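You operate a simulated robot arm through the tools that you are given. There is no shell and no other tool. Be economical: measure what you need, move in short steps, check, and stop when the job is done.

Carry out the task below with a simulated robot arm. There is one attempt and no reset: what you move stays moved.

JOB
Measure the brass plug beside the gauge and sort it by width.
Fine: stand it on the bed, close the slide on it, read the display, open the slide fully, put it in the tray with that width.

The check looks at the end state, three seconds after you hand in, the way a careful person would. Anything else that was tipped, shoved, dropped, spilled or broken makes it a failure.

ROBOT AND FRAMES
A 6-joint arm with a two-finger parallel gripper, fixed in place. Base frame: the origin is at the foot of the arm, x ahead of it, y to its left, z up; the work surface is at about z = 0.9. Readings come in m, rad, newtons and seconds.
With the tool pointing down near the work surface it reaches from about 0.24 to 0.64 m from the base axis. Its first joint turns from -1.152 to 1.152 rad. Payload 2.7 kg.
The TCP is the grasp point between the finger pads, 0.023 m short of the fingertips. In the tool frame z runs along the fingers and y along their closing line. The gripper opens to 0.094 m. The fingers are 0.038 m wide and 0.01 m thick; the gripper's body (0.054 by 0.096 m) begins 0.039 m behind the TCP.
Orientation is that of the tool frame in the base frame, as a unit quaternion [w, x, y, z]. With the fingers straight down and closing along the base's y, the tool's x points along the base's -x, its y along +y and its z along -z.

CONTROLS
- The arm moves only by the tool arm_command. Its argument "plan" is a list of rows, each a list of 7 numbers: the gripper command, from -1 (fully open) to 1 (shut), values between in proportion, then the shift along the tool's x, y, z in m, then the turn, a rotation vector about the tool's x, y, z in rad. In form: [[gripper, x, y, z, rx, ry, rz], ...]. A call has 1 to 20 rows; each row shifts and turns the commanded pose from where the row before left it, along the tool's axes as they then stand. A row lasts 0.2 s, in which the tool goes at most 0.05 m and 0.15 rad; a call with a longer step from one row to the next is refused whole, and so is a gripper value outside its range. A pose out of reach is approached as far as the arm can. The call stops where the force on the tool passes 50 N (or 10 N more than at its start, if that is more) or the arm is blocked; 0.2 s more then pass. The fingers move at their own pace (about 0.045 m/s each) and stop on an object; they squeeze with about 23 N. The grip force told is the motor's: it shows also when the fingers shut on nothing. Time passes only in rows, and 0.2 s behind the last, so rows that do not move let the fingers close. It gives the time, the measured TCP pose, the force on the tool (base axes), the opening and the grip force at its end, in the units of the frame above (readings bear some noise).
- Cameras (640 x 400 px; columns grow to the right, rows downward): "scene" is fixed at [0.0882, -0.4435, 1.4015]; the picture's right is [0.59, -0.81, 0.00], its down [-0.53, -0.39, -0.76] and it looks along [0.61, 0.45, -0.65] (base axes); focal length 373 px, centre (320, 200). "wrist" rides on the gripper at [0.086, 0.016, -0.074] in the tool frame; the picture's right is [-0.18, 0.98, 0.00], its down [-0.58, -0.11, -0.81] and it looks along [-0.79, -0.15, 0.59] (tool axes); focal length 243 px, centre (320, 200). There is no depth. A picture from a camera that has moved, and an enlarged one, comes with that camera's place and axes in the base frame and with its lens. The place of the scene camera against the robot may be out by one fixed shift of up to 0.012 m in any direction.
- get_image(camera): a new picture of that camera. It takes no simulated time.
- close_up(camera, box): a new picture of the part [left, top, right, bottom] of that camera's present view, enlarged. It takes no simulated time.
- close_job(): hands the job in; it is judged then, once.

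Go step by step. Nothing tells you positions but the pictures and the camera data: compare them with the known pose of the tool, close in by small moves and look again before you grip or let go. The budget is 120 turns and 84 pictures, counting those below and the enlarged ones. Unless the task says otherwise, let go and move clear before handing in, and close with one line.

The tools are called after ">>>" as name(argument=value, ...) on one line, values as JSON. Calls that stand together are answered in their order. arm_command: Moves the arm, as the interface text tells. Its arguments: {"type":"object","properties":{"plan":{"type":"array","items":{"type":"array","items":{"type":"number"}}}},"required":["plan"]} The other tools are called the same way: get_image (camera) takes a picture; close_up (camera, box) takes an enlarged picture of a part of a camera's view; close_job () hands the job in.

At the start:

```text
clock: 0.0
ee_pos: [0.3321, -0.0856, 1.0986]
ee_rot: [0.0, 0.0, 1.0, 0.0]
wrist_force: [-0.5, -0.2, 0.3]
grip_width: 0.094
grip_force: 0.1
```

scene: 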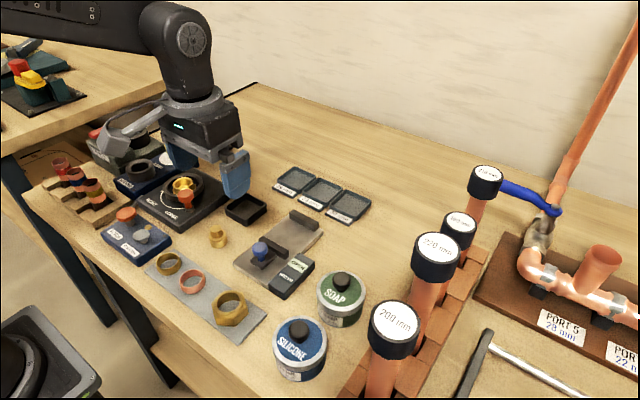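
wrist: 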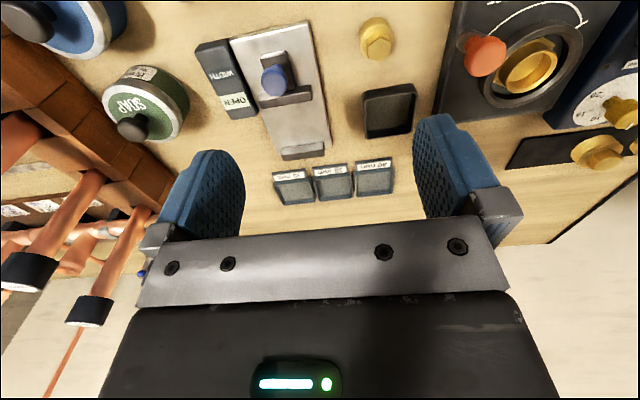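

I see the gauge (grey bed with a blue-knobbed slide and a display), the brass plug beside it and three trays. I'll take enlarged views first.

>>> close_up(camera="scene", box=[190, 150, 390, 310])

>>> close_up(camera="wrist", box=[180, 0, 440, 210])

```text
2.50 times, centred on (290, 230) of scene
camera zoom: at [0.0882, -0.4435, 1.4015], right [0.59, -0.81, 0.0], down [-0.53, -0.39, -0.76], along [0.61, 0.45, -0.65], focal length 932 px, centre (395, 125)
```

zoom: 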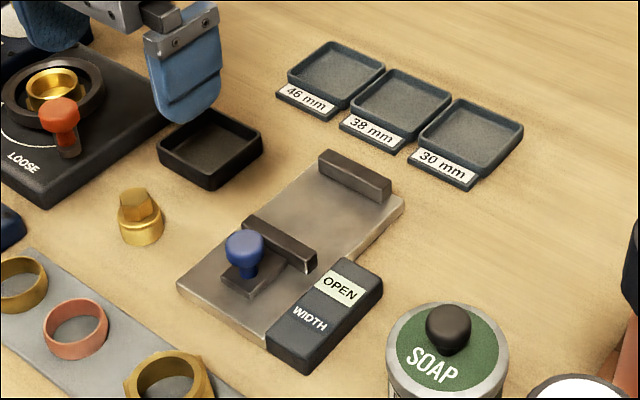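

```text
1.90 times, centred on (310, 105) of wrist
camera zoom: at [0.2471, -0.0696, 1.1719], right [0.18, 0.98, 0.0], down [0.58, -0.11, 0.81], along [0.79, -0.15, -0.59], focal length 462 px, centre (339, 381)
```

zoom: 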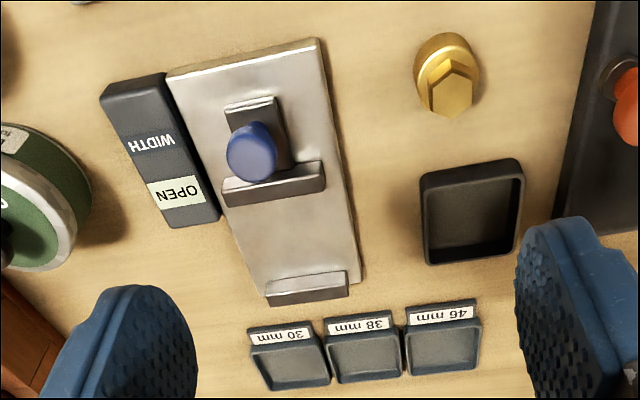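

Estimates from the wrist view: the plug is near (0.349, -0.034). The gauge bed spans x 0.325–0.485 and y -0.172 to -0.095, with the slide closing toward +x. I'll move above the plug to see its hexagon.

>>> arm_command(plan=[[-1, 0, 0.026, 0.01, 0, 0, 0], [-1, 0, 0.026, 0.02, 0, 0, 0], [-1, 0, 0, 0.02, 0, 0, 0], [-1, 0, 0, 0, 0, 0, 0]])

>>> get_image(camera="wrist")

>>> get_image(camera="scene")

```text
clock: 1.0
ee_pos: [0.3313, -0.0357, 1.0475]
ee_rot: [0.0, 0.0, 1.0, 0.0]
wrist_force: [1.1, -0.4, -0.6]
grip_width: 0.0939
grip_force: 0.0
```

```text
79 pictures are left
camera wrist: at [0.2464, -0.0189, 1.1203], right [0.18, 0.98, 0.0], down [0.58, -0.11, 0.81], along [0.79, -0.15, -0.59], focal length 243 px, centre (320, 200)
```

wrist: 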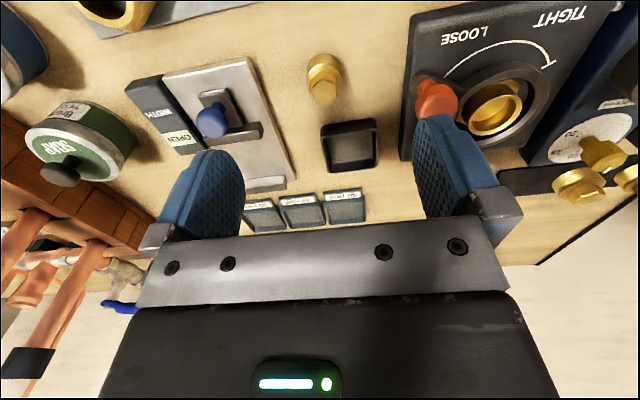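

```text
78 pictures are left
```

scene: 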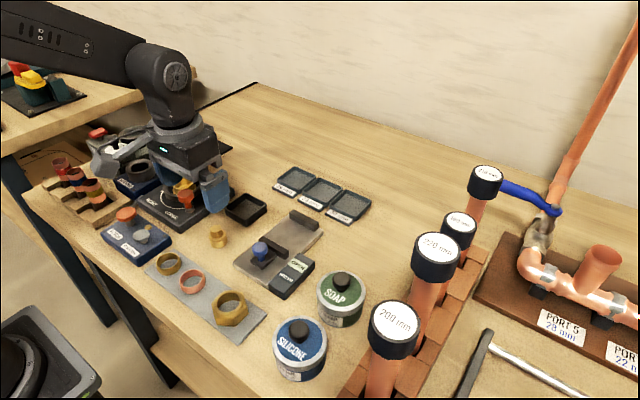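

The plug is now ahead of the tool. I'll enlarge it to read the hexagon's orientation.

>>> close_up(camera="wrist", box=[280, 30, 380, 120])

>>> close_up(camera="scene", box=[190, 215, 250, 255])

```text
4.44 times, centred on (330, 75) of wrist
camera zoom: at [0.2464, -0.0189, 1.1203], right [0.18, 0.98, 0.0], down [0.58, -0.11, 0.81], along [0.79, -0.15, -0.59], focal length 1078 px, centre (276, 756)
```

zoom: 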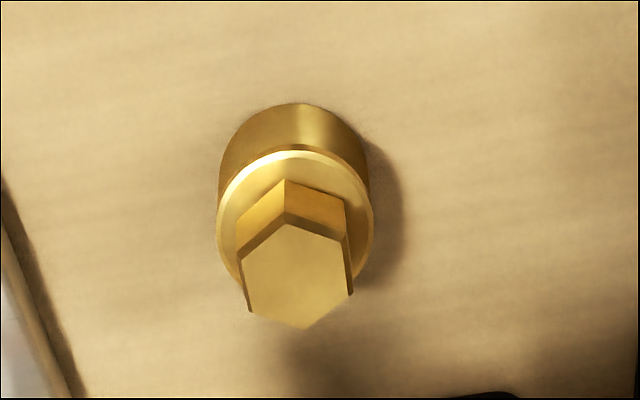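

```text
10.00 times, centred on (220, 235) of scene
camera zoom: at [0.0882, -0.4435, 1.4015], right [0.59, -0.81, 0.0], down [-0.53, -0.39, -0.76], along [0.61, 0.45, -0.65], focal length 3729 px, centre (1320, -150)
```

zoom: 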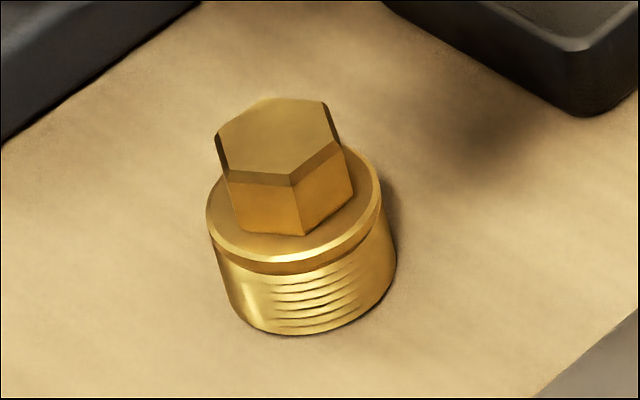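

The hex flats already face ±y, so a straight-down grip along y fits. I put the plug centre at about (0.350, -0.035), with the body about 30 mm across and the hex above z≈0.92. I'll descend part-way with a half-open gripper and check.

>>> arm_command(plan=[[-0.1, -0.009, 0.0, 0.015, 0, 0, 0], [-0.1, -0.009, 0.0, 0.02, 0, 0, 0], [-0.1, 0, 0, 0.03, 0, 0, 0], [-0.1, 0, 0, 0, 0, 0, 0], [-0.1, 0, 0, 0, 0, 0, 0]])

>>> get_image(camera="wrist")

>>> close_up(camera="scene", box=[170, 170, 270, 260])

```text
clock: 2.2
ee_pos: [0.3497, -0.0321, 0.9845]
ee_rot: [0.0, 0.0, 1.0, 0.0]
wrist_force: [0.2, 0.7, -0.4]
grip_width: 0.0518
grip_force: 0.0
```

```text
75 pictures are left
camera wrist: at [0.265, -0.0164, 1.0575], right [0.18, 0.98, 0.0], down [0.58, -0.11, 0.81], along [0.79, -0.15, -0.59], focal length 243 px, centre (320, 200)
```

wrist: 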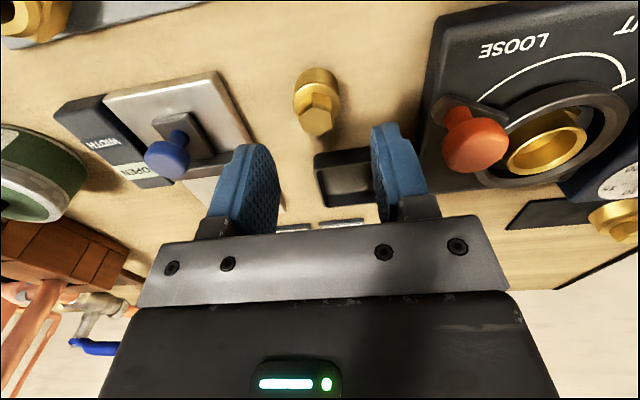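

```text
4.44 times, centred on (220, 215) of scene
camera zoom: at [0.0882, -0.4435, 1.4015], right [0.59, -0.81, 0.0], down [-0.53, -0.39, -0.76], along [0.61, 0.45, -0.65], focal length 1657 px, centre (764, 133)
```

zoom: 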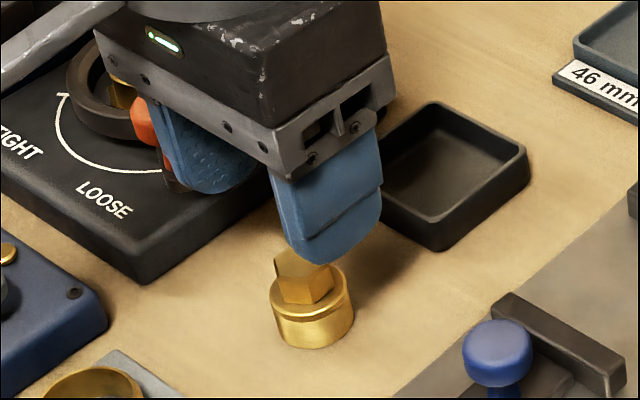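

The gripper is aligned over the plug. I'll enlarge the plug to settle its height.

>>> close_up(camera="wrist", box=[260, 50, 380, 150])

```text
4.00 times, centred on (320, 100) of wrist
camera zoom: at [0.265, -0.0164, 1.0575], right [0.18, 0.98, 0.0], down [0.58, -0.11, 0.81], along [0.79, -0.15, -0.59], focal length 970 px, centre (320, 600)
```

zoom: 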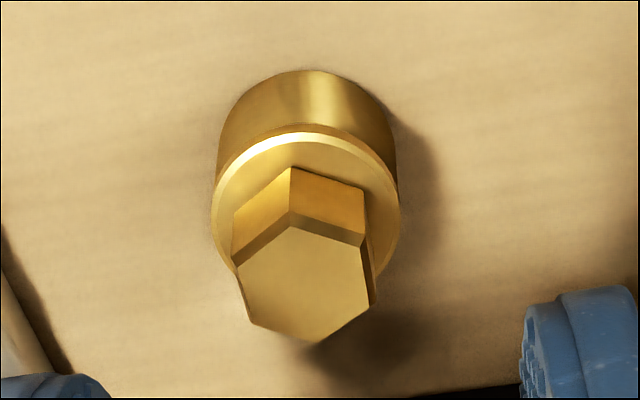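

Shoulder z≈0.921 and hex top z≈0.937, so fingertips at about 0.9245 (TCP 0.9475). I'll descend and close.

>>> arm_command(plan=[[-0.1, -0.001, -0.002, 0.017, 0, 0, 0], [-0.1, 0, 0, 0.02, 0, 0, 0], [-0.1, 0, 0, 0, 0, 0, 0]])

>>> close_up(camera="scene", box=[190, 195, 250, 255])

>>> get_image(camera="wrist")

```text
clock: 3.0
ee_pos: [0.3533, -0.0367, 0.946]
ee_rot: [0.0, 0.0, 1.0, 0.0]
wrist_force: [0.1, -0.3, -0.3]
grip_width: 0.0517
grip_force: 0.1
```

```text
6.67 times, centred on (220, 225) of scene
camera zoom: at [0.0882, -0.4435, 1.4015], right [0.59, -0.81, 0.0], down [-0.53, -0.39, -0.76], along [0.61, 0.45, -0.65], focal length 2486 px, centre (987, 33)
```

zoom: 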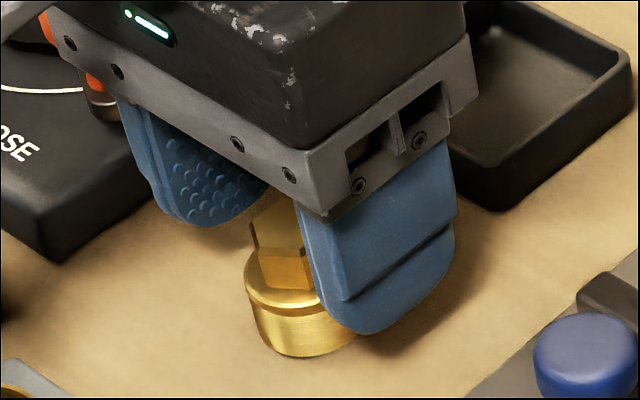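

```text
71 pictures are left
camera wrist: at [0.2683, -0.0205, 1.0203], right [0.18, 0.98, 0.0], down [0.58, -0.11, 0.81], along [0.79, -0.15, -0.59], focal length 243 px, centre (320, 200)
```

wrist: 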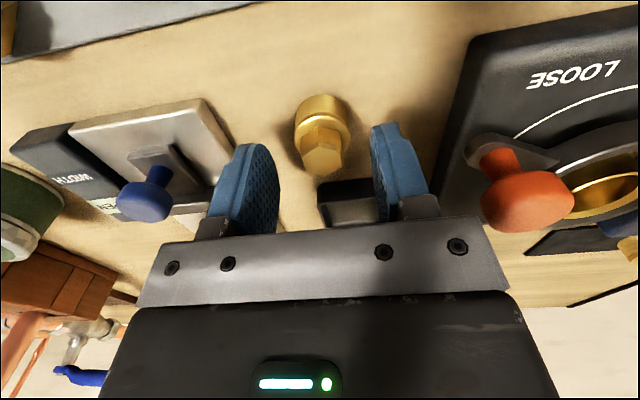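

The hex looks slightly nearer the base than the pads' centre, so I'll enlarge before gripping.

>>> close_up(camera="wrist", box=[260, 80, 380, 200])

```text
3.33 times, centred on (320, 140) of wrist
camera zoom: at [0.2683, -0.0205, 1.0203], right [0.18, 0.98, 0.0], down [0.58, -0.11, 0.81], along [0.79, -0.15, -0.59], focal length 809 px, centre (320, 400)
```

zoom: 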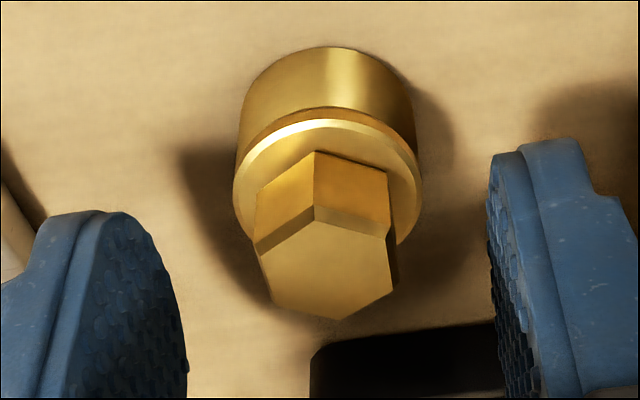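

The scene view puts the fingertips just above the shoulder and roughly centred on the hex. I'll close.

>>> arm_command(plan=[[0.2, 0, 0, 0, 0, 0, 0], [0.5, 0, 0, 0, 0, 0, 0], [1, 0, 0, 0, 0, 0, 0], [1, 0, 0, 0, 0, 0, 0], [1, 0, 0, 0, 0, 0, 0]])

>>> close_up(camera="scene", box=[190, 195, 250, 255])

>>> close_up(camera="wrist", box=[260, 80, 380, 200])

```text
clock: 4.2
ee_pos: [0.3535, -0.0364, 0.9467]
ee_rot: [-0.001, 0.0, 1.0, -0.001]
wrist_force: [-0.2, 0.3, 1.2]
grip_width: 0.0201
grip_force: 23.0
```

```text
6.67 times, centred on (220, 225) of scene
camera zoom: at [0.0882, -0.4435, 1.4015], right [0.59, -0.81, 0.0], down [-0.53, -0.39, -0.76], along [0.61, 0.45, -0.65], focal length 2486 px, centre (987, 33)
```

zoom: 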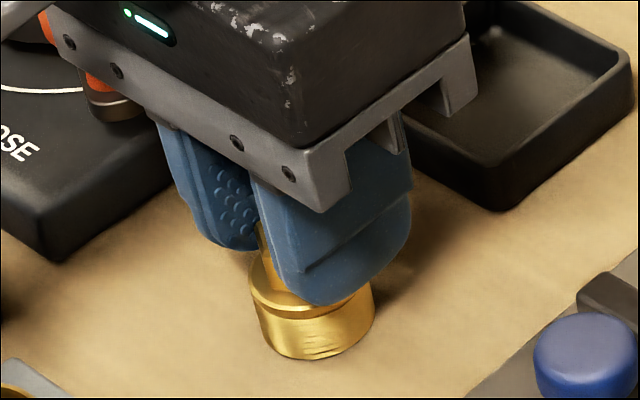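

```text
3.33 times, centred on (320, 140) of wrist
camera zoom: at [0.2683, -0.0204, 1.0205], right [0.18, 0.98, 0.0], down [0.58, -0.11, 0.81], along [0.79, -0.15, -0.59], focal length 809 px, centre (320, 400)
```

zoom: 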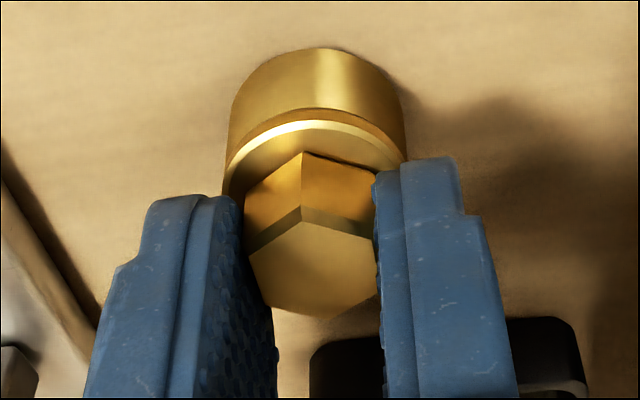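

The grip is solid at 20.1 mm, the hex width across flats. I'll lift 0.07 m and look at the gauge.

>>> arm_command(plan=[[1, 0, 0, -0.01, 0, 0, 0], [1, 0, 0, -0.03, 0, 0, 0], [1, 0, 0, -0.03, 0, 0, 0], [1, 0, 0, 0, 0, 0, 0]])

>>> get_image(camera="wrist")

>>> close_up(camera="scene", box=[180, 160, 340, 300])

```text
clock: 5.2
ee_pos: [0.3532, -0.0365, 1.0179]
ee_rot: [0.0, 0.0, 1.0, 0.0]
wrist_force: [0.0, -0.8, -0.4]
grip_width: 0.0
grip_force: 23.3
```

```text
67 pictures are left
camera wrist: at [0.2676, -0.0207, 1.0907], right [0.18, 0.98, 0.0], down [0.58, -0.11, 0.81], along [0.79, -0.15, -0.59], focal length 243 px, centre (320, 200)
```

wrist: 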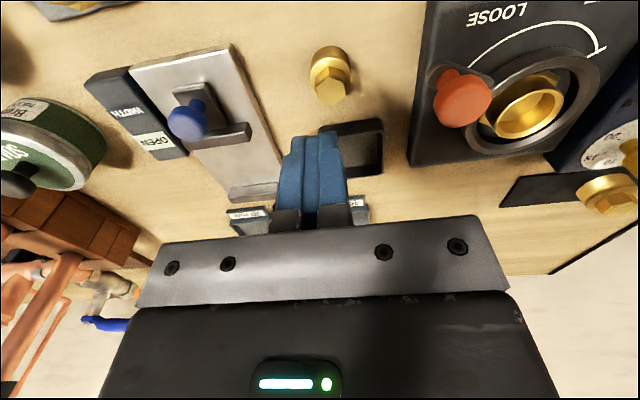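

```text
2.86 times, centred on (260, 230) of scene
camera zoom: at [0.0882, -0.4435, 1.4015], right [0.59, -0.81, 0.0], down [-0.53, -0.39, -0.76], along [0.61, 0.45, -0.65], focal length 1065 px, centre (491, 114)
```

zoom: 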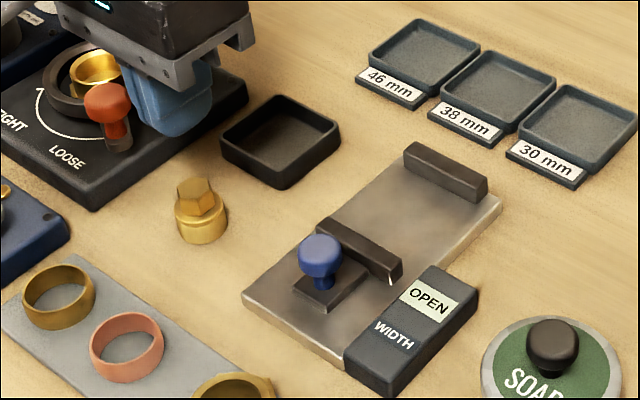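

The plug slipped out because the grip was too shallow; it's still standing, and nothing else moved. Re-triangulating with measured poses puts the hex top at about 0.931 and the shoulder at about 0.915, with the plug centred under the TCP. I'll return with a narrow opening and go about 6 mm deeper.

>>> arm_command(plan=[[0.3, 0, 0, 0, 0, 0, 0], [0.3, 0, 0, 0.03, 0, 0, 0], [0.3, 0, 0, 0.03, 0, 0, 0], [0.3, 0, 0, 0, 0, 0, 0]])

>>> close_up(camera="wrist", box=[260, 80, 380, 200])

>>> close_up(camera="scene", box=[190, 195, 250, 255])

```text
clock: 6.2
ee_pos: [0.3522, -0.0363, 0.9573]
ee_rot: [0.002, 0.0, 1.0, 0.0]
wrist_force: [-9.1, 2.0, 34.0]
grip_width: 0.0336
grip_force: 1.1
```

```text
3.33 times, centred on (320, 140) of wrist
camera zoom: at [0.2669, -0.02, 1.0316], right [0.18, 0.98, 0.0], down [0.58, -0.11, 0.81], along [0.8, -0.15, -0.59], focal length 809 px, centre (320, 400)
```

zoom: 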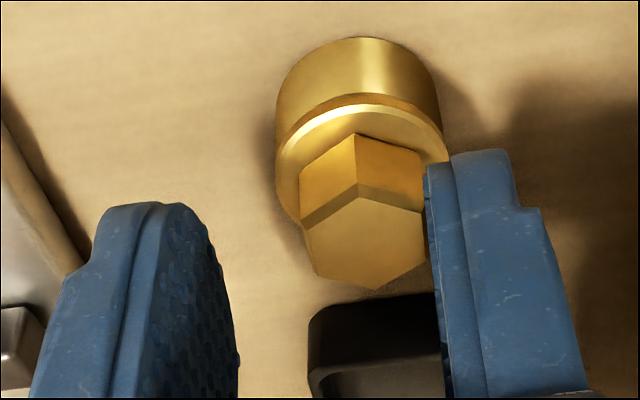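

```text
6.67 times, centred on (220, 225) of scene
camera zoom: at [0.0876, -0.4434, 1.4016], right [0.59, -0.81, 0.0], down [-0.53, -0.39, -0.76], along [0.61, 0.45, -0.65], focal length 2486 px, centre (987, 33)
```

zoom: 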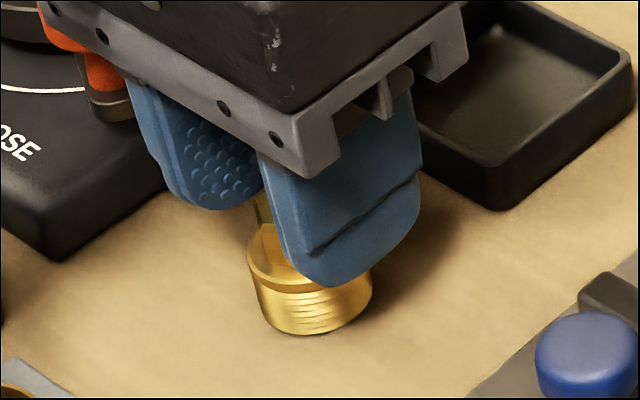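

The right finger rested on the hex top, so the plug shifted about 5 mm in x and 6 mm in y when it slipped. That contact fixes the hex top at z≈0.934, and the plug is now near (0.357, -0.030). I'll back off, recentre with a wider opening, and this time plan to grip the cylindrical body for a deeper hold.

>>> arm_command(plan=[[0.3, 0, 0, -0.02, 0, 0, 0], [-0.2, -0.0045, 0.0065, 0, 0, 0, 0], [-0.2, 0, 0, 0, 0, 0, 0], [-0.2, 0, 0, 0, 0, 0, 0]])

>>> close_up(camera="wrist", box=[240, 60, 400, 200])

>>> close_up(camera="scene", box=[180, 185, 260, 265])

```text
clock: 7.2
ee_pos: [0.3582, -0.031, 0.9775]
ee_rot: [0.0, 0.001, 1.0, 0.0]
wrist_force: [0.2, 0.1, 0.4]
grip_width: 0.0564
grip_force: 0.0
```

```text
2.86 times, centred on (320, 130) of wrist
camera zoom: at [0.2729, -0.0139, 1.0503], right [0.18, 0.98, 0.0], down [0.58, -0.11, 0.81], along [0.79, -0.15, -0.59], focal length 693 px, centre (320, 400)
```

zoom: 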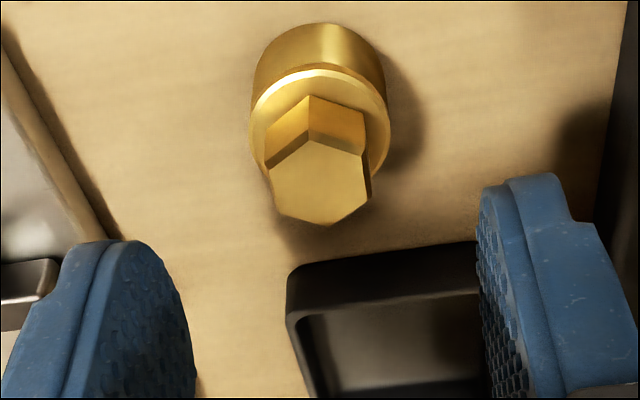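

```text
5.00 times, centred on (220, 225) of scene
camera zoom: at [0.0882, -0.4435, 1.4015], right [0.59, -0.81, 0.0], down [-0.53, -0.39, -0.76], along [0.61, 0.45, -0.65], focal length 1864 px, centre (820, 75)
```

zoom: 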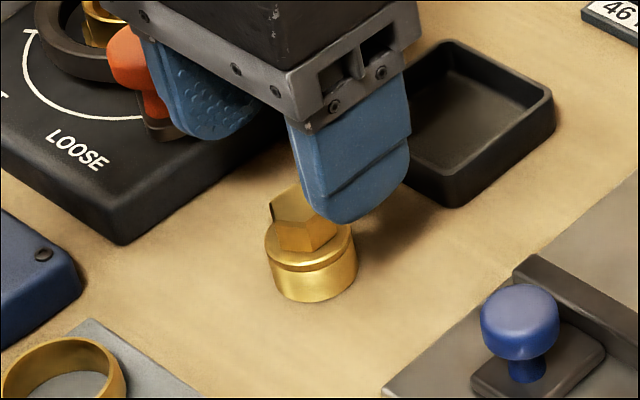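

The plug is centred to within about 2 mm. I'll descend around the body to TCP z≈0.931 and check before closing.

>>> arm_command(plan=[[-0.2, 0, 0, 0.02, 0, 0, 0], [-0.2, 0, 0, 0.015, 0, 0, 0], [-0.2, 0, 0, 0.011, 0, 0, 0], [-0.2, 0, 0, 0, 0, 0, 0]])

>>> close_up(camera="scene", box=[180, 185, 260, 265])

>>> close_up(camera="wrist", box=[240, 60, 400, 200])

```text
clock: 8.2
ee_pos: [0.3563, -0.0279, 0.9305]
ee_rot: [0.0, -0.001, 1.0, 0.0]
wrist_force: [0.9, 0.1, -0.3]
grip_width: 0.0566
grip_force: 0.0
```

```text
5.00 times, centred on (220, 225) of scene
camera zoom: at [0.0882, -0.4435, 1.4015], right [0.59, -0.81, 0.0], down [-0.53, -0.39, -0.76], along [0.61, 0.45, -0.65], focal length 1864 px, centre (820, 75)
```

zoom: 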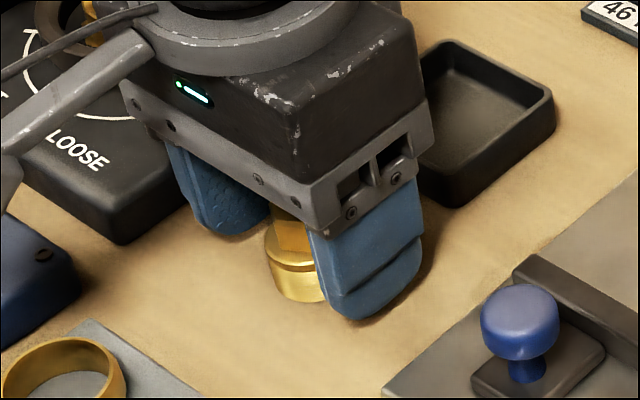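

```text
2.86 times, centred on (320, 130) of wrist
camera zoom: at [0.2713, -0.0123, 1.004], right [0.18, 0.98, 0.0], down [0.58, -0.11, 0.81], along [0.79, -0.15, -0.59], focal length 693 px, centre (320, 400)
```

zoom: 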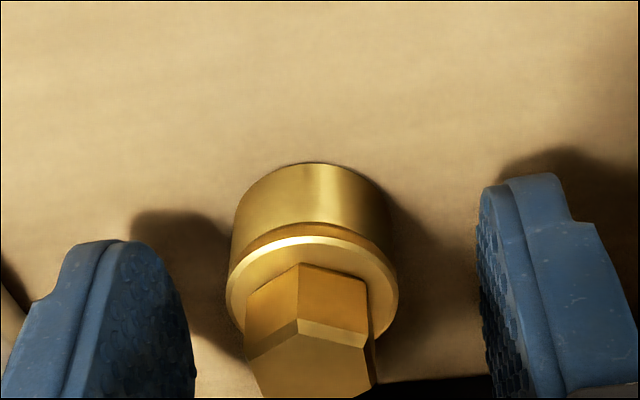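

Both fingers flank the body clear of the table, so I'll close on the cylinder.

>>> arm_command(plan=[[0.1, 0, 0, 0, 0, 0, 0], [0.4, 0, 0, 0, 0, 0, 0], [1, 0, 0, 0, 0, 0, 0], [1, 0, 0, 0, 0, 0, 0], [1, 0, 0, 0, 0, 0, 0]])

>>> close_up(camera="wrist", box=[240, 60, 400, 200])

```text
clock: 9.4
ee_pos: [0.3565, -0.0287, 0.9291]
ee_rot: [0.0, 0.0, 1.0, 0.0]
wrist_force: [-0.4, 0.4, 0.7]
grip_width: 0.0286
grip_force: 23.0
```

```text
2.86 times, centred on (320, 130) of wrist
camera zoom: at [0.2713, -0.0124, 1.0041], right [0.18, 0.98, 0.0], down [0.58, -0.11, 0.81], along [0.79, -0.15, -0.59], focal length 693 px, centre (320, 400)
```

zoom: 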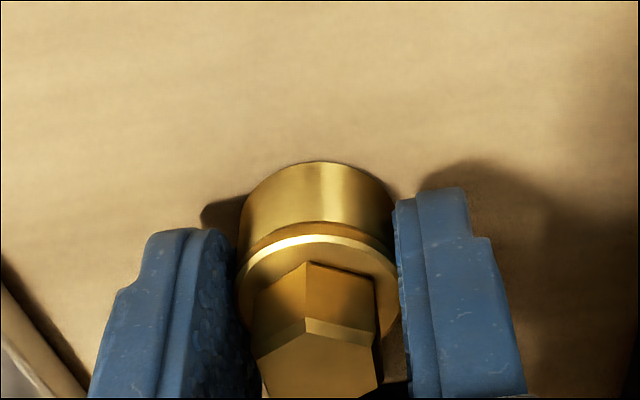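

The body is gripped at about 29 mm. I'll lift gently and check.

>>> arm_command(plan=[[1, 0, 0, -0.005, 0, 0, 0], [1, 0, 0, -0.01, 0, 0, 0], [1, 0, 0, -0.01, 0, 0, 0], [1, 0, 0, -0.01, 0, 0, 0], [1, 0, 0, 0, 0, 0, 0]])

>>> close_up(camera="scene", box=[180, 165, 260, 265])

```text
clock: 10.6
ee_pos: [0.3551, -0.0284, 0.9642]
ee_rot: [0.0, 0.0, 1.0, 0.0]
wrist_force: [-0.5, 0.4, -0.7]
grip_width: 0.0286
grip_force: 23.4
```

```text
4.00 times, centred on (220, 215) of scene
camera zoom: at [0.0882, -0.4435, 1.4015], right [0.59, -0.81, 0.0], down [-0.53, -0.39, -0.76], along [0.61, 0.45, -0.65], focal length 1492 px, centre (720, 140)
```

zoom: 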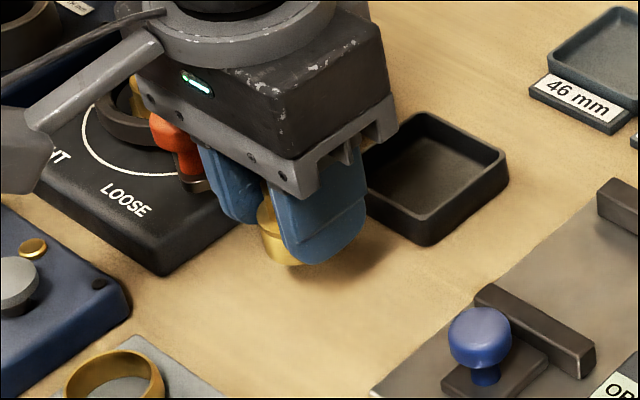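

The plug is held securely. I'll carry it up and over the open gap between the gauge jaws, estimated near (0.43, -0.134), and look there before lowering.

>>> arm_command(plan=[[1, 0, 0, -0.03, 0, 0, 0], [1, 0, 0, -0.03, 0, 0, 0], [1, -0.015, -0.02, 0, 0, 0, 0], [1, -0.02, -0.027, 0, 0, 0, 0], [1, -0.02, -0.03, 0, 0, 0, 0], [1, -0.02, -0.028, 0, 0, 0, 0], [1, 0, 0, 0, 0, 0, 0]])

>>> get_image(camera="wrist")

>>> close_up(camera="scene", box=[210, 140, 370, 300])

```text
clock: 12.2
ee_pos: [0.4301, -0.1341, 1.0257]
ee_rot: [0.0, -0.001, 1.0, 0.0]
wrist_force: [0.7, -0.9, -0.5]
grip_width: 0.0288
grip_force: 23.0
```

```text
57 pictures are left
camera wrist: at [0.3458, -0.1185, 1.0994], right [0.18, 0.98, 0.0], down [0.58, -0.11, 0.81], along [0.79, -0.15, -0.59], focal length 243 px, centre (320, 200)
```

wrist: 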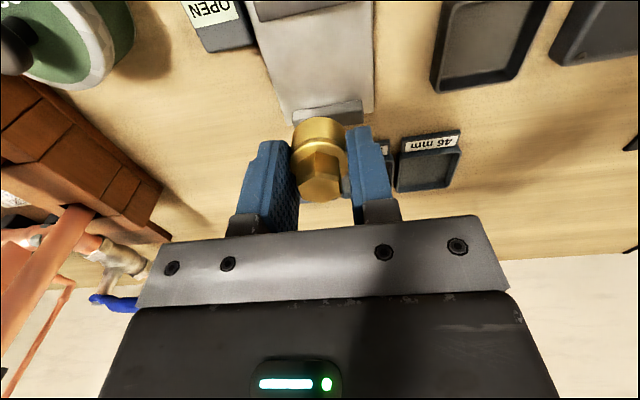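

```text
2.50 times, centred on (290, 220) of scene
camera zoom: at [0.0882, -0.4435, 1.4015], right [0.59, -0.81, 0.0], down [-0.53, -0.39, -0.76], along [0.61, 0.45, -0.65], focal length 932 px, centre (395, 150)
```

zoom: 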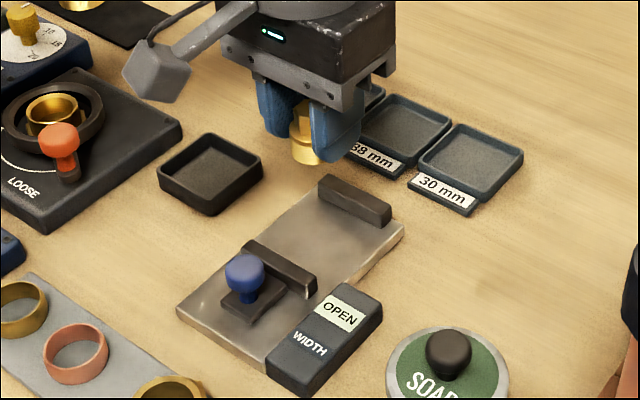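

Both cameras agree the gap spans x≈0.397–0.470 at y≈-0.134. I'll aim for x≈0.442, near the fixed jaw but with finger clearance, and lower part-way.

>>> arm_command(plan=[[1, -0.012, 0, 0.01, 0, 0, 0], [1, 0, 0, 0.025, 0, 0, 0], [1, 0, 0, 0.025, 0, 0, 0], [1, 0, 0, 0, 0, 0, 0]])

>>> close_up(camera="scene", box=[230, 160, 350, 280])

>>> get_image(camera="wrist")

```text
clock: 13.2
ee_pos: [0.4414, -0.1355, 0.9643]
ee_rot: [-0.001, 0.0, 1.0, 0.0]
wrist_force: [1.1, -0.2, -0.5]
grip_width: 0.0283
grip_force: 22.9
```

```text
3.33 times, centred on (290, 220) of scene
camera zoom: at [0.0882, -0.4435, 1.4015], right [0.59, -0.81, 0.0], down [-0.53, -0.39, -0.76], along [0.61, 0.45, -0.65], focal length 1243 px, centre (420, 133)
```

zoom: 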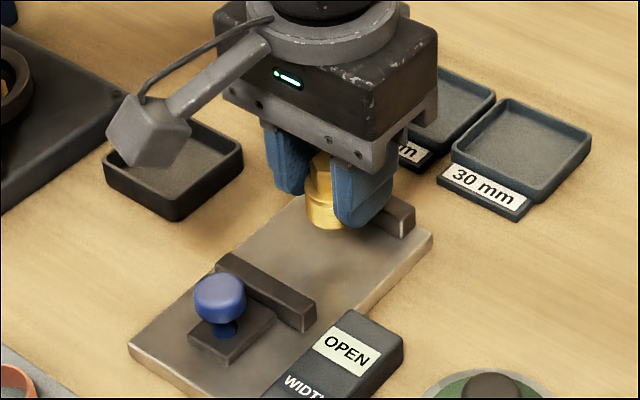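

```text
54 pictures are left
camera wrist: at [0.3577, -0.1195, 1.0385], right [0.18, 0.98, 0.0], down [0.58, -0.11, 0.81], along [0.79, -0.15, -0.59], focal length 243 px, centre (320, 200)
```

wrist: 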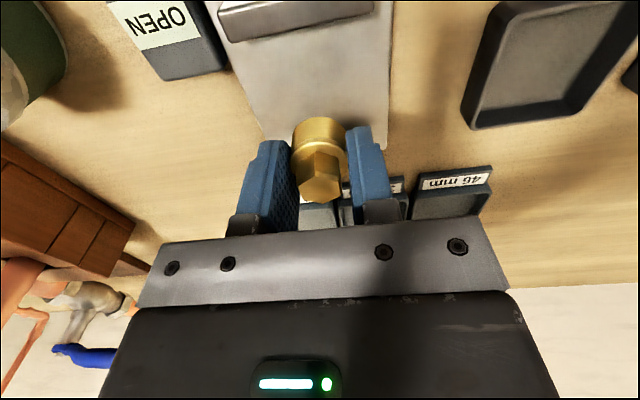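

The plug is still clear and aligned. I'll lower 12 mm more and check clearance to the fixed jaw.

>>> arm_command(plan=[[1, 0, 0.001, 0.006, 0, 0, 0], [1, 0, 0, 0.006, 0, 0, 0], [1, 0, 0, 0, 0, 0, 0]])

>>> close_up(camera="scene", box=[260, 180, 340, 260])

>>> close_up(camera="wrist", box=[220, 60, 420, 210])

```text
clock: 14.0
ee_pos: [0.4426, -0.1328, 0.9536]
ee_rot: [-0.001, 0.0, 1.0, 0.0]
wrist_force: [0.2, 0.3, -0.3]
grip_width: 0.0285
grip_force: 22.6
```

```text
5.00 times, centred on (300, 220) of scene
camera zoom: at [0.0882, -0.4435, 1.4015], right [0.59, -0.81, 0.0], down [-0.53, -0.39, -0.76], along [0.61, 0.45, -0.65], focal length 1864 px, centre (420, 100)
```

zoom: 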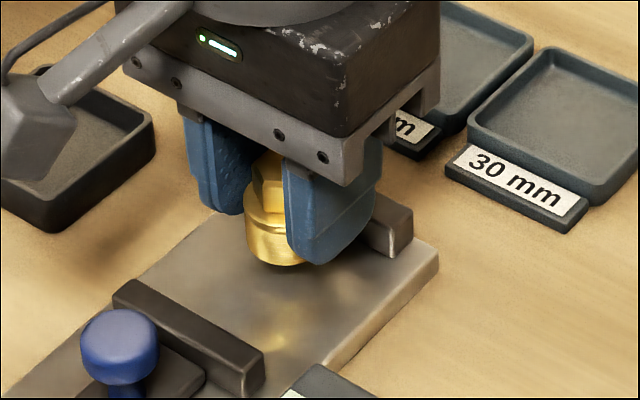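

```text
2.67 times, centred on (320, 135) of wrist
camera zoom: at [0.3578, -0.1172, 1.0266], right [0.18, 0.98, 0.0], down [0.58, -0.11, 0.81], along [0.79, -0.15, -0.59], focal length 647 px, centre (320, 373)
```

zoom: 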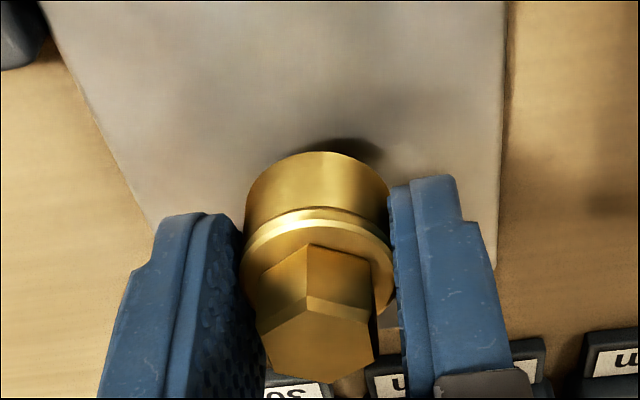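

To keep safe clearance from the fixed jaw I'll back off 4 mm in x, then lower in small steps until it touches.

>>> arm_command(plan=[[1, 0.004, -0.0005, 0, 0, 0, 0], [1, 0, 0, 0.004, 0, 0, 0], [1, 0, 0, 0.003, 0, 0, 0], [1, 0, 0, 0.002, 0, 0, 0], [1, 0, 0, 0, 0, 0, 0]])

>>> close_up(camera="scene", box=[260, 180, 340, 260])

```text
clock: 15.2
ee_pos: [0.4392, -0.1338, 0.9436]
ee_rot: [0.001, 0.0, 1.0, 0.0]
wrist_force: [0.9, 0.6, -0.7]
grip_width: 0.0285
grip_force: 22.9
```

```text
5.00 times, centred on (300, 220) of scene
camera zoom: at [0.0882, -0.4435, 1.4015], right [0.59, -0.81, 0.0], down [-0.53, -0.39, -0.76], along [0.61, 0.45, -0.65], focal length 1864 px, centre (420, 100)
```

zoom: 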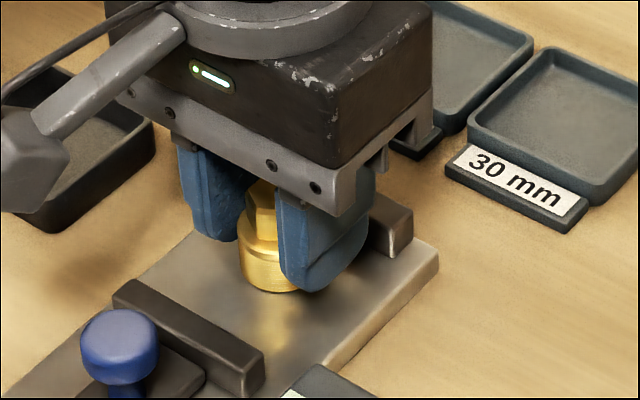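

It's nearly down. I'll take millimetre steps and watch the force.

>>> arm_command(plan=[[1, 0, 0, 0.001, 0, 0, 0], [1, 0, 0, 0.001, 0, 0, 0], [1, 0, 0, 0, 0, 0, 0]])

```text
clock: 16.0
ee_pos: [0.4386, -0.1329, 0.9427]
ee_rot: [0.0, 0.0, 1.0, 0.001]
wrist_force: [-1.3, 2.6, 7.2]
grip_width: 0.0285
grip_force: 23.2
```

The bed is touched with about 7 N. I'll open the fingers moderately to release.

>>> arm_command(plan=[[0.3, 0, 0, 0, 0, 0, 0], [0.1, 0, 0, 0, 0, 0, 0], [0.0, 0, 0, 0, 0, 0, 0], [0.0, 0, 0, 0, 0, 0, 0]])

>>> close_up(camera="wrist", box=[220, 60, 420, 210])

```text
clock: 17.0
ee_pos: [0.4375, -0.1335, 0.9417]
ee_rot: [0.0, 0.0, 1.0, 0.0]
wrist_force: [-0.5, -0.1, -0.4]
grip_width: 0.047
grip_force: 0.1
```

```text
2.67 times, centred on (320, 135) of wrist
camera zoom: at [0.353, -0.1173, 1.0157], right [0.18, 0.98, 0.0], down [0.58, -0.11, 0.81], along [0.79, -0.15, -0.59], focal length 647 px, centre (320, 373)
```

zoom: 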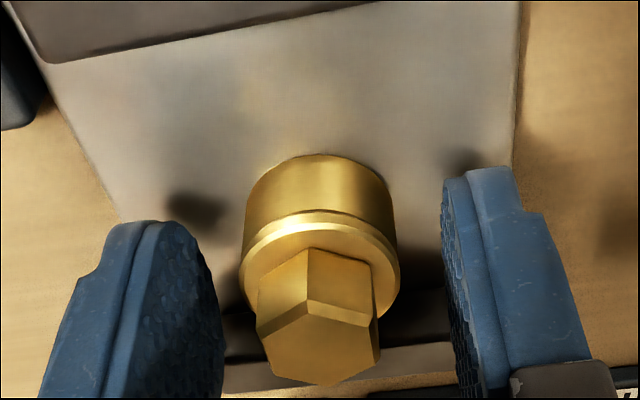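

The plug stands upright and released on the bed. I'll lift straight up and move back above the blue slide knob to locate it.

>>> arm_command(plan=[[0.0, 0, 0, -0.01, 0, 0, 0], [0.0, 0, 0, -0.03, 0, 0, 0], [0.0, 0, 0, -0.04, 0, 0, 0], [0.0, 0.03, 0, 0, 0, 0, 0], [0.0, 0.04, 0, 0, 0, 0, 0], [0.0, 0.015, 0, 0, 0, 0, 0], [0.0, 0, 0, 0, 0, 0, 0]])

>>> get_image(camera="wrist")

>>> close_up(camera="scene", box=[210, 160, 350, 300])

```text
clock: 18.6
ee_pos: [0.353, -0.134, 1.0223]
ee_rot: [0.001, -0.001, 1.0, 0.0]
wrist_force: [-0.4, 1.0, -0.3]
grip_width: 0.0472
grip_force: 0.0
```

```text
49 pictures are left
camera wrist: at [0.2677, -0.1163, 1.0965], right [0.18, 0.98, 0.0], down [0.58, -0.11, 0.81], along [0.79, -0.15, -0.59], focal length 243 px, centre (320, 200)
```

wrist: 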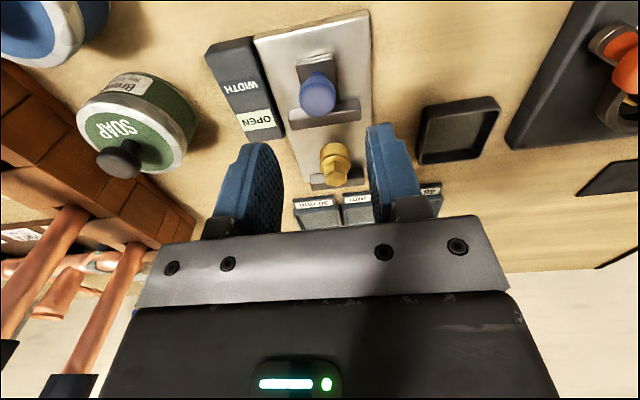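

```text
2.86 times, centred on (280, 230) of scene
camera zoom: at [0.0882, -0.4435, 1.4015], right [0.59, -0.81, 0.0], down [-0.53, -0.39, -0.76], along [0.61, 0.45, -0.65], focal length 1065 px, centre (434, 114)
```

zoom: 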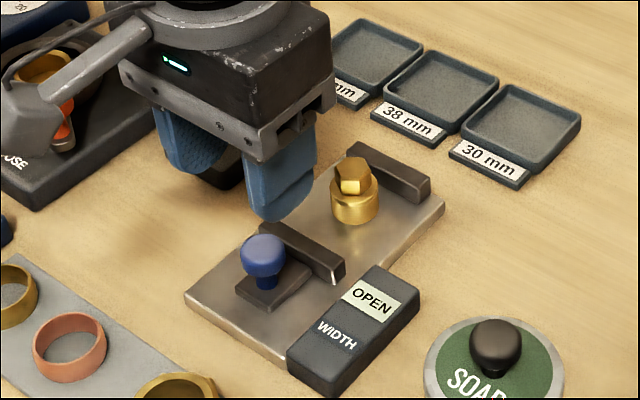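

The plug stands between the jaws about 15 mm off the fixed jaw. The knob is near (0.356, -0.135, 0.946). I'll descend part-way over it and check.

>>> arm_command(plan=[[0.0, -0.002, 0, 0.02, 0, 0, 0], [0.0, 0, 0, 0.018, 0, 0, 0], [0.0, 0, 0, 0, 0, 0, 0]])

>>> get_image(camera="wrist")

>>> close_up(camera="scene", box=[210, 180, 330, 300])

```text
clock: 19.4
ee_pos: [0.354, -0.1337, 0.9851]
ee_rot: [0.0, 0.0, 1.0, 0.001]
wrist_force: [0.1, -1.1, 1.1]
grip_width: 0.0473
grip_force: 0.0
```

```text
47 pictures are left
camera wrist: at [0.2693, -0.1178, 1.0579], right [0.18, 0.98, 0.0], down [0.58, -0.11, 0.81], along [0.79, -0.15, -0.59], focal length 243 px, centre (320, 200)
```

wrist: 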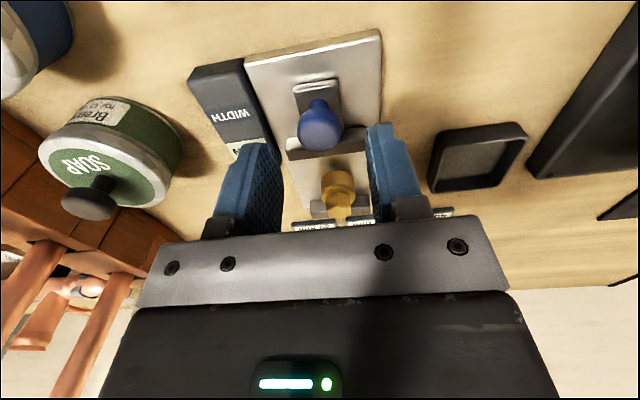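

```text
3.33 times, centred on (270, 240) of scene
camera zoom: at [0.0882, -0.4435, 1.4015], right [0.59, -0.81, 0.0], down [-0.53, -0.39, -0.76], along [0.61, 0.45, -0.65], focal length 1243 px, centre (487, 67)
```

zoom: 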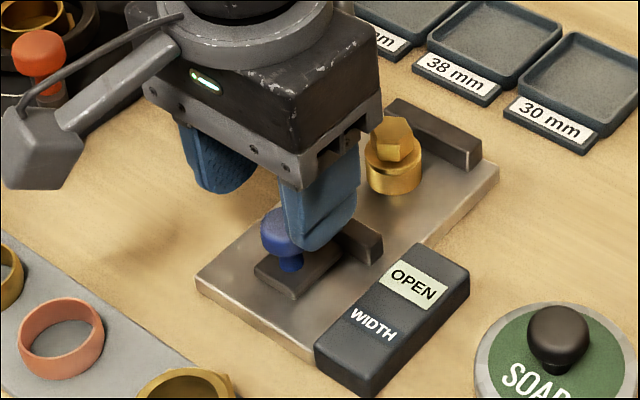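

Triangulated knob centre: (0.357, -0.135, 0.941). I'll lower so the pads span the cap, staying above the jaw bar, and close.

>>> arm_command(plan=[[0.0, -0.002, -0.001, 0.014, 0, 0, 0], [0.0, 0, 0, 0.014, 0, 0, 0], [0.0, 0, 0, 0, 0, 0, 0], [0.4, 0, 0, 0, 0, 0, 0], [0.7, 0, 0, 0, 0, 0, 0], [1, 0, 0, 0, 0, 0, 0], [1, 0, 0, 0, 0, 0, 0]])

>>> close_up(camera="wrist", box=[220, 60, 420, 210])

>>> close_up(camera="scene", box=[210, 180, 330, 300])

```text
clock: 21.0
ee_pos: [0.3564, -0.136, 0.9582]
ee_rot: [0.0, -0.002, 1.0, 0.0]
wrist_force: [-0.2, 6.5, -2.6]
grip_width: 0.024
grip_force: 45.1
```

```text
2.67 times, centred on (320, 135) of wrist
camera zoom: at [0.2717, -0.1188, 1.0309], right [0.18, 0.98, 0.0], down [0.58, -0.11, 0.81], along [0.79, -0.15, -0.59], focal length 647 px, centre (320, 373)
```

zoom: 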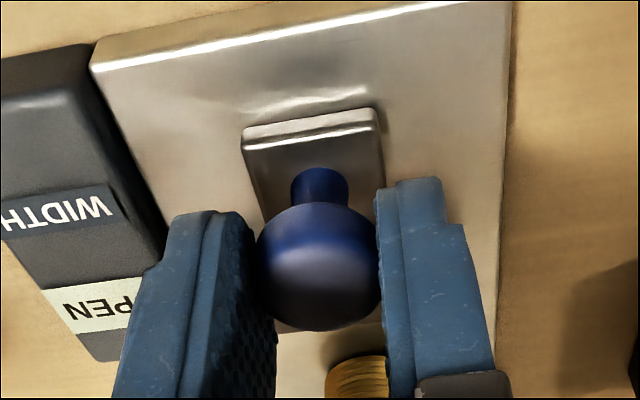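

```text
3.33 times, centred on (270, 240) of scene
camera zoom: at [0.0882, -0.4433, 1.4016], right [0.59, -0.81, 0.0], down [-0.53, -0.39, -0.76], along [0.61, 0.45, -0.65], focal length 1243 px, centre (487, 67)
```

zoom: 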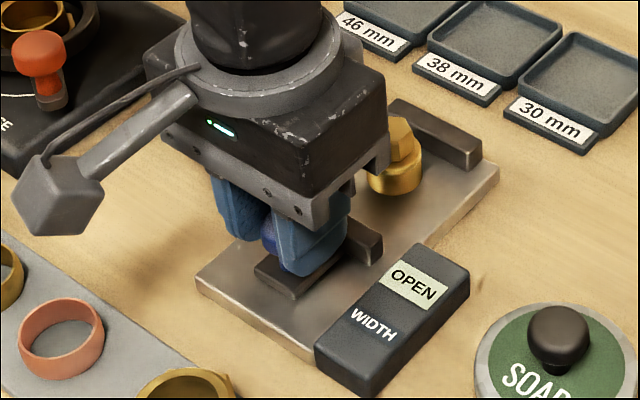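

The knob is held. I'll push the slide forward gently in small steps.

>>> arm_command(plan=[[1, -0.004, 0, 0, 0, 0, 0], [1, -0.005, 0, 0, 0, 0, 0], [1, -0.005, 0, 0, 0, 0, 0], [1, -0.005, 0, 0, 0, 0, 0], [1, 0, 0, 0, 0, 0, 0]])

>>> close_up(camera="scene", box=[210, 180, 330, 300])

```text
clock: 22.2
ee_pos: [0.3759, -0.1349, 0.9566]
ee_rot: [0.001, 0.0, 1.0, -0.002]
wrist_force: [-0.1, 4.9, 13.8]
grip_width: 0.0241
grip_force: 45.0
```

```text
3.33 times, centred on (270, 240) of scene
camera zoom: at [0.0881, -0.4433, 1.4016], right [0.59, -0.81, 0.0], down [-0.53, -0.39, -0.76], along [0.61, 0.45, -0.65], focal length 1243 px, centre (487, 67)
```

zoom: 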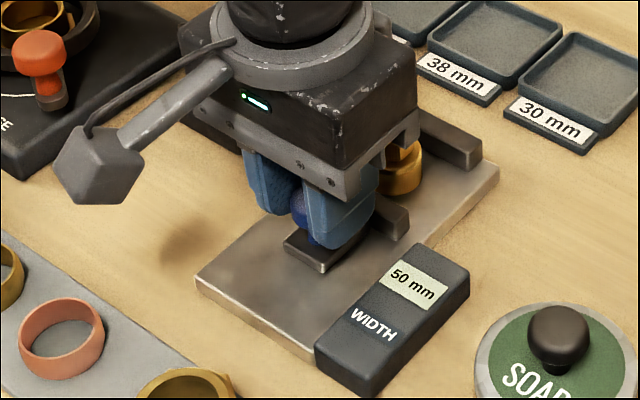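

The slide moves and the display reads 50 mm. I'll relieve the slight downward load and continue closing in small steps.

>>> arm_command(plan=[[1, -0.004, 0, -0.001, 0, 0, 0], [1, -0.004, 0, 0, 0, 0, 0], [1, -0.004, 0, 0, 0, 0, 0], [1, -0.002, 0, 0, 0, 0, 0], [1, 0, 0, 0, 0, 0, 0]])

>>> close_up(camera="scene", box=[210, 180, 330, 300])

```text
clock: 23.4
ee_pos: [0.3901, -0.1353, 0.9573]
ee_rot: [0.0, 0.0, 1.0, 0.001]
wrist_force: [-0.2, -5.4, 8.5]
grip_width: 0.024
grip_force: 45.0
```

```text
3.33 times, centred on (270, 240) of scene
camera zoom: at [0.0881, -0.4436, 1.4015], right [0.59, -0.81, 0.0], down [-0.53, -0.39, -0.76], along [0.61, 0.45, -0.65], focal length 1243 px, centre (487, 67)
```

zoom: 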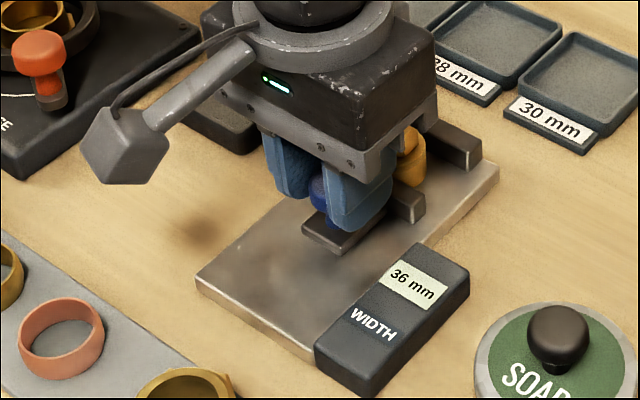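

Now 36 mm. I'll continue by millimetres until it stops.

>>> arm_command(plan=[[1, -0.002, 0, 0, 0, 0, 0], [1, -0.002, 0, 0, 0, 0, 0], [1, -0.001, 0, 0, 0, 0, 0], [1, -0.001, 0, 0, 0, 0, 0], [1, -0.001, 0, 0, 0, 0, 0], [1, 0, 0, 0, 0, 0, 0]])

>>> close_up(camera="scene", box=[210, 180, 330, 300])

```text
clock: 24.8
ee_pos: [0.3965, -0.1356, 0.9564]
ee_rot: [-0.001, 0.0, 1.0, 0.0]
wrist_force: [-4.5, -1.9, 7.7]
grip_width: 0.024
grip_force: 44.6
```

```text
3.33 times, centred on (270, 240) of scene
camera zoom: at [0.0879, -0.4435, 1.4015], right [0.59, -0.81, 0.0], down [-0.53, -0.39, -0.76], along [0.61, 0.45, -0.65], focal length 1243 px, centre (487, 67)
```

zoom: 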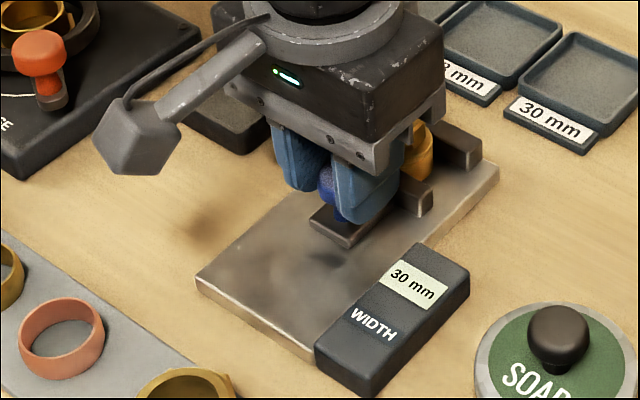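

It reads 30 mm with contact beginning. I'll nudge slightly more to confirm it has stopped.

>>> arm_command(plan=[[1, -0.001, 0, 0, 0, 0, 0], [1, -0.001, 0, 0, 0, 0, 0], [1, 0, 0, 0, 0, 0, 0]])

>>> close_up(camera="scene", box=[250, 190, 330, 270])

```text
clock: 25.6
ee_pos: [0.3974, -0.1358, 0.956]
ee_rot: [-0.002, 0.0, 1.0, 0.001]
wrist_force: [-20.4, 0.9, 13.0]
grip_width: 0.0241
grip_force: 45.0
```

```text
5.00 times, centred on (290, 230) of scene
camera zoom: at [0.0875, -0.4434, 1.4016], right [0.59, -0.81, 0.0], down [-0.53, -0.39, -0.76], along [0.61, 0.45, -0.65], focal length 1864 px, centre (470, 50)
```

zoom: 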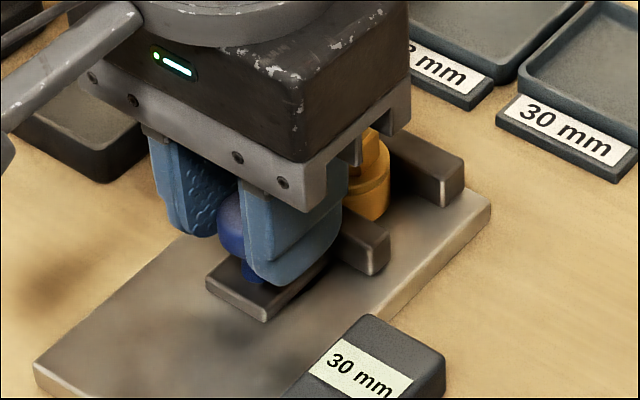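

Firmly stopped at 20 N with the display at 30 mm, so the plug's width is 30 mm. Now I'll draw the slide back fully.

>>> arm_command(plan=[[1, 0.003, 0, -0.0005, 0, 0, 0], [1, 0.005, 0, 0, 0, 0, 0], [1, 0.006, 0, 0, 0, 0, 0], [1, 0.006, 0, 0, 0, 0, 0], [1, 0.006, 0, 0, 0, 0, 0], [1, 0.006, 0, 0, 0, 0, 0], [1, 0.005, 0, 0, 0, 0, 0], [1, 0.003, 0, 0, 0, 0, 0], [1, 0.002, 0, 0, 0, 0, 0], [1, 0, 0, 0, 0, 0, 0]])

>>> close_up(camera="scene", box=[210, 180, 330, 300])

```text
clock: 27.8
ee_pos: [0.3563, -0.134, 0.9565]
ee_rot: [-0.001, 0.0, 1.0, 0.001]
wrist_force: [-0.6, 4.0, -16.1]
grip_width: 0.0239
grip_force: 45.2
```

```text
3.33 times, centred on (270, 240) of scene
camera zoom: at [0.0884, -0.4434, 1.4015], right [0.59, -0.81, 0.0], down [-0.53, -0.39, -0.76], along [0.61, 0.45, -0.65], focal length 1243 px, centre (487, 67)
```

zoom: 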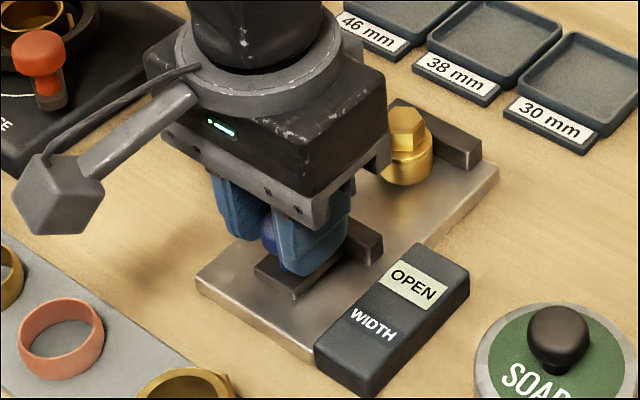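

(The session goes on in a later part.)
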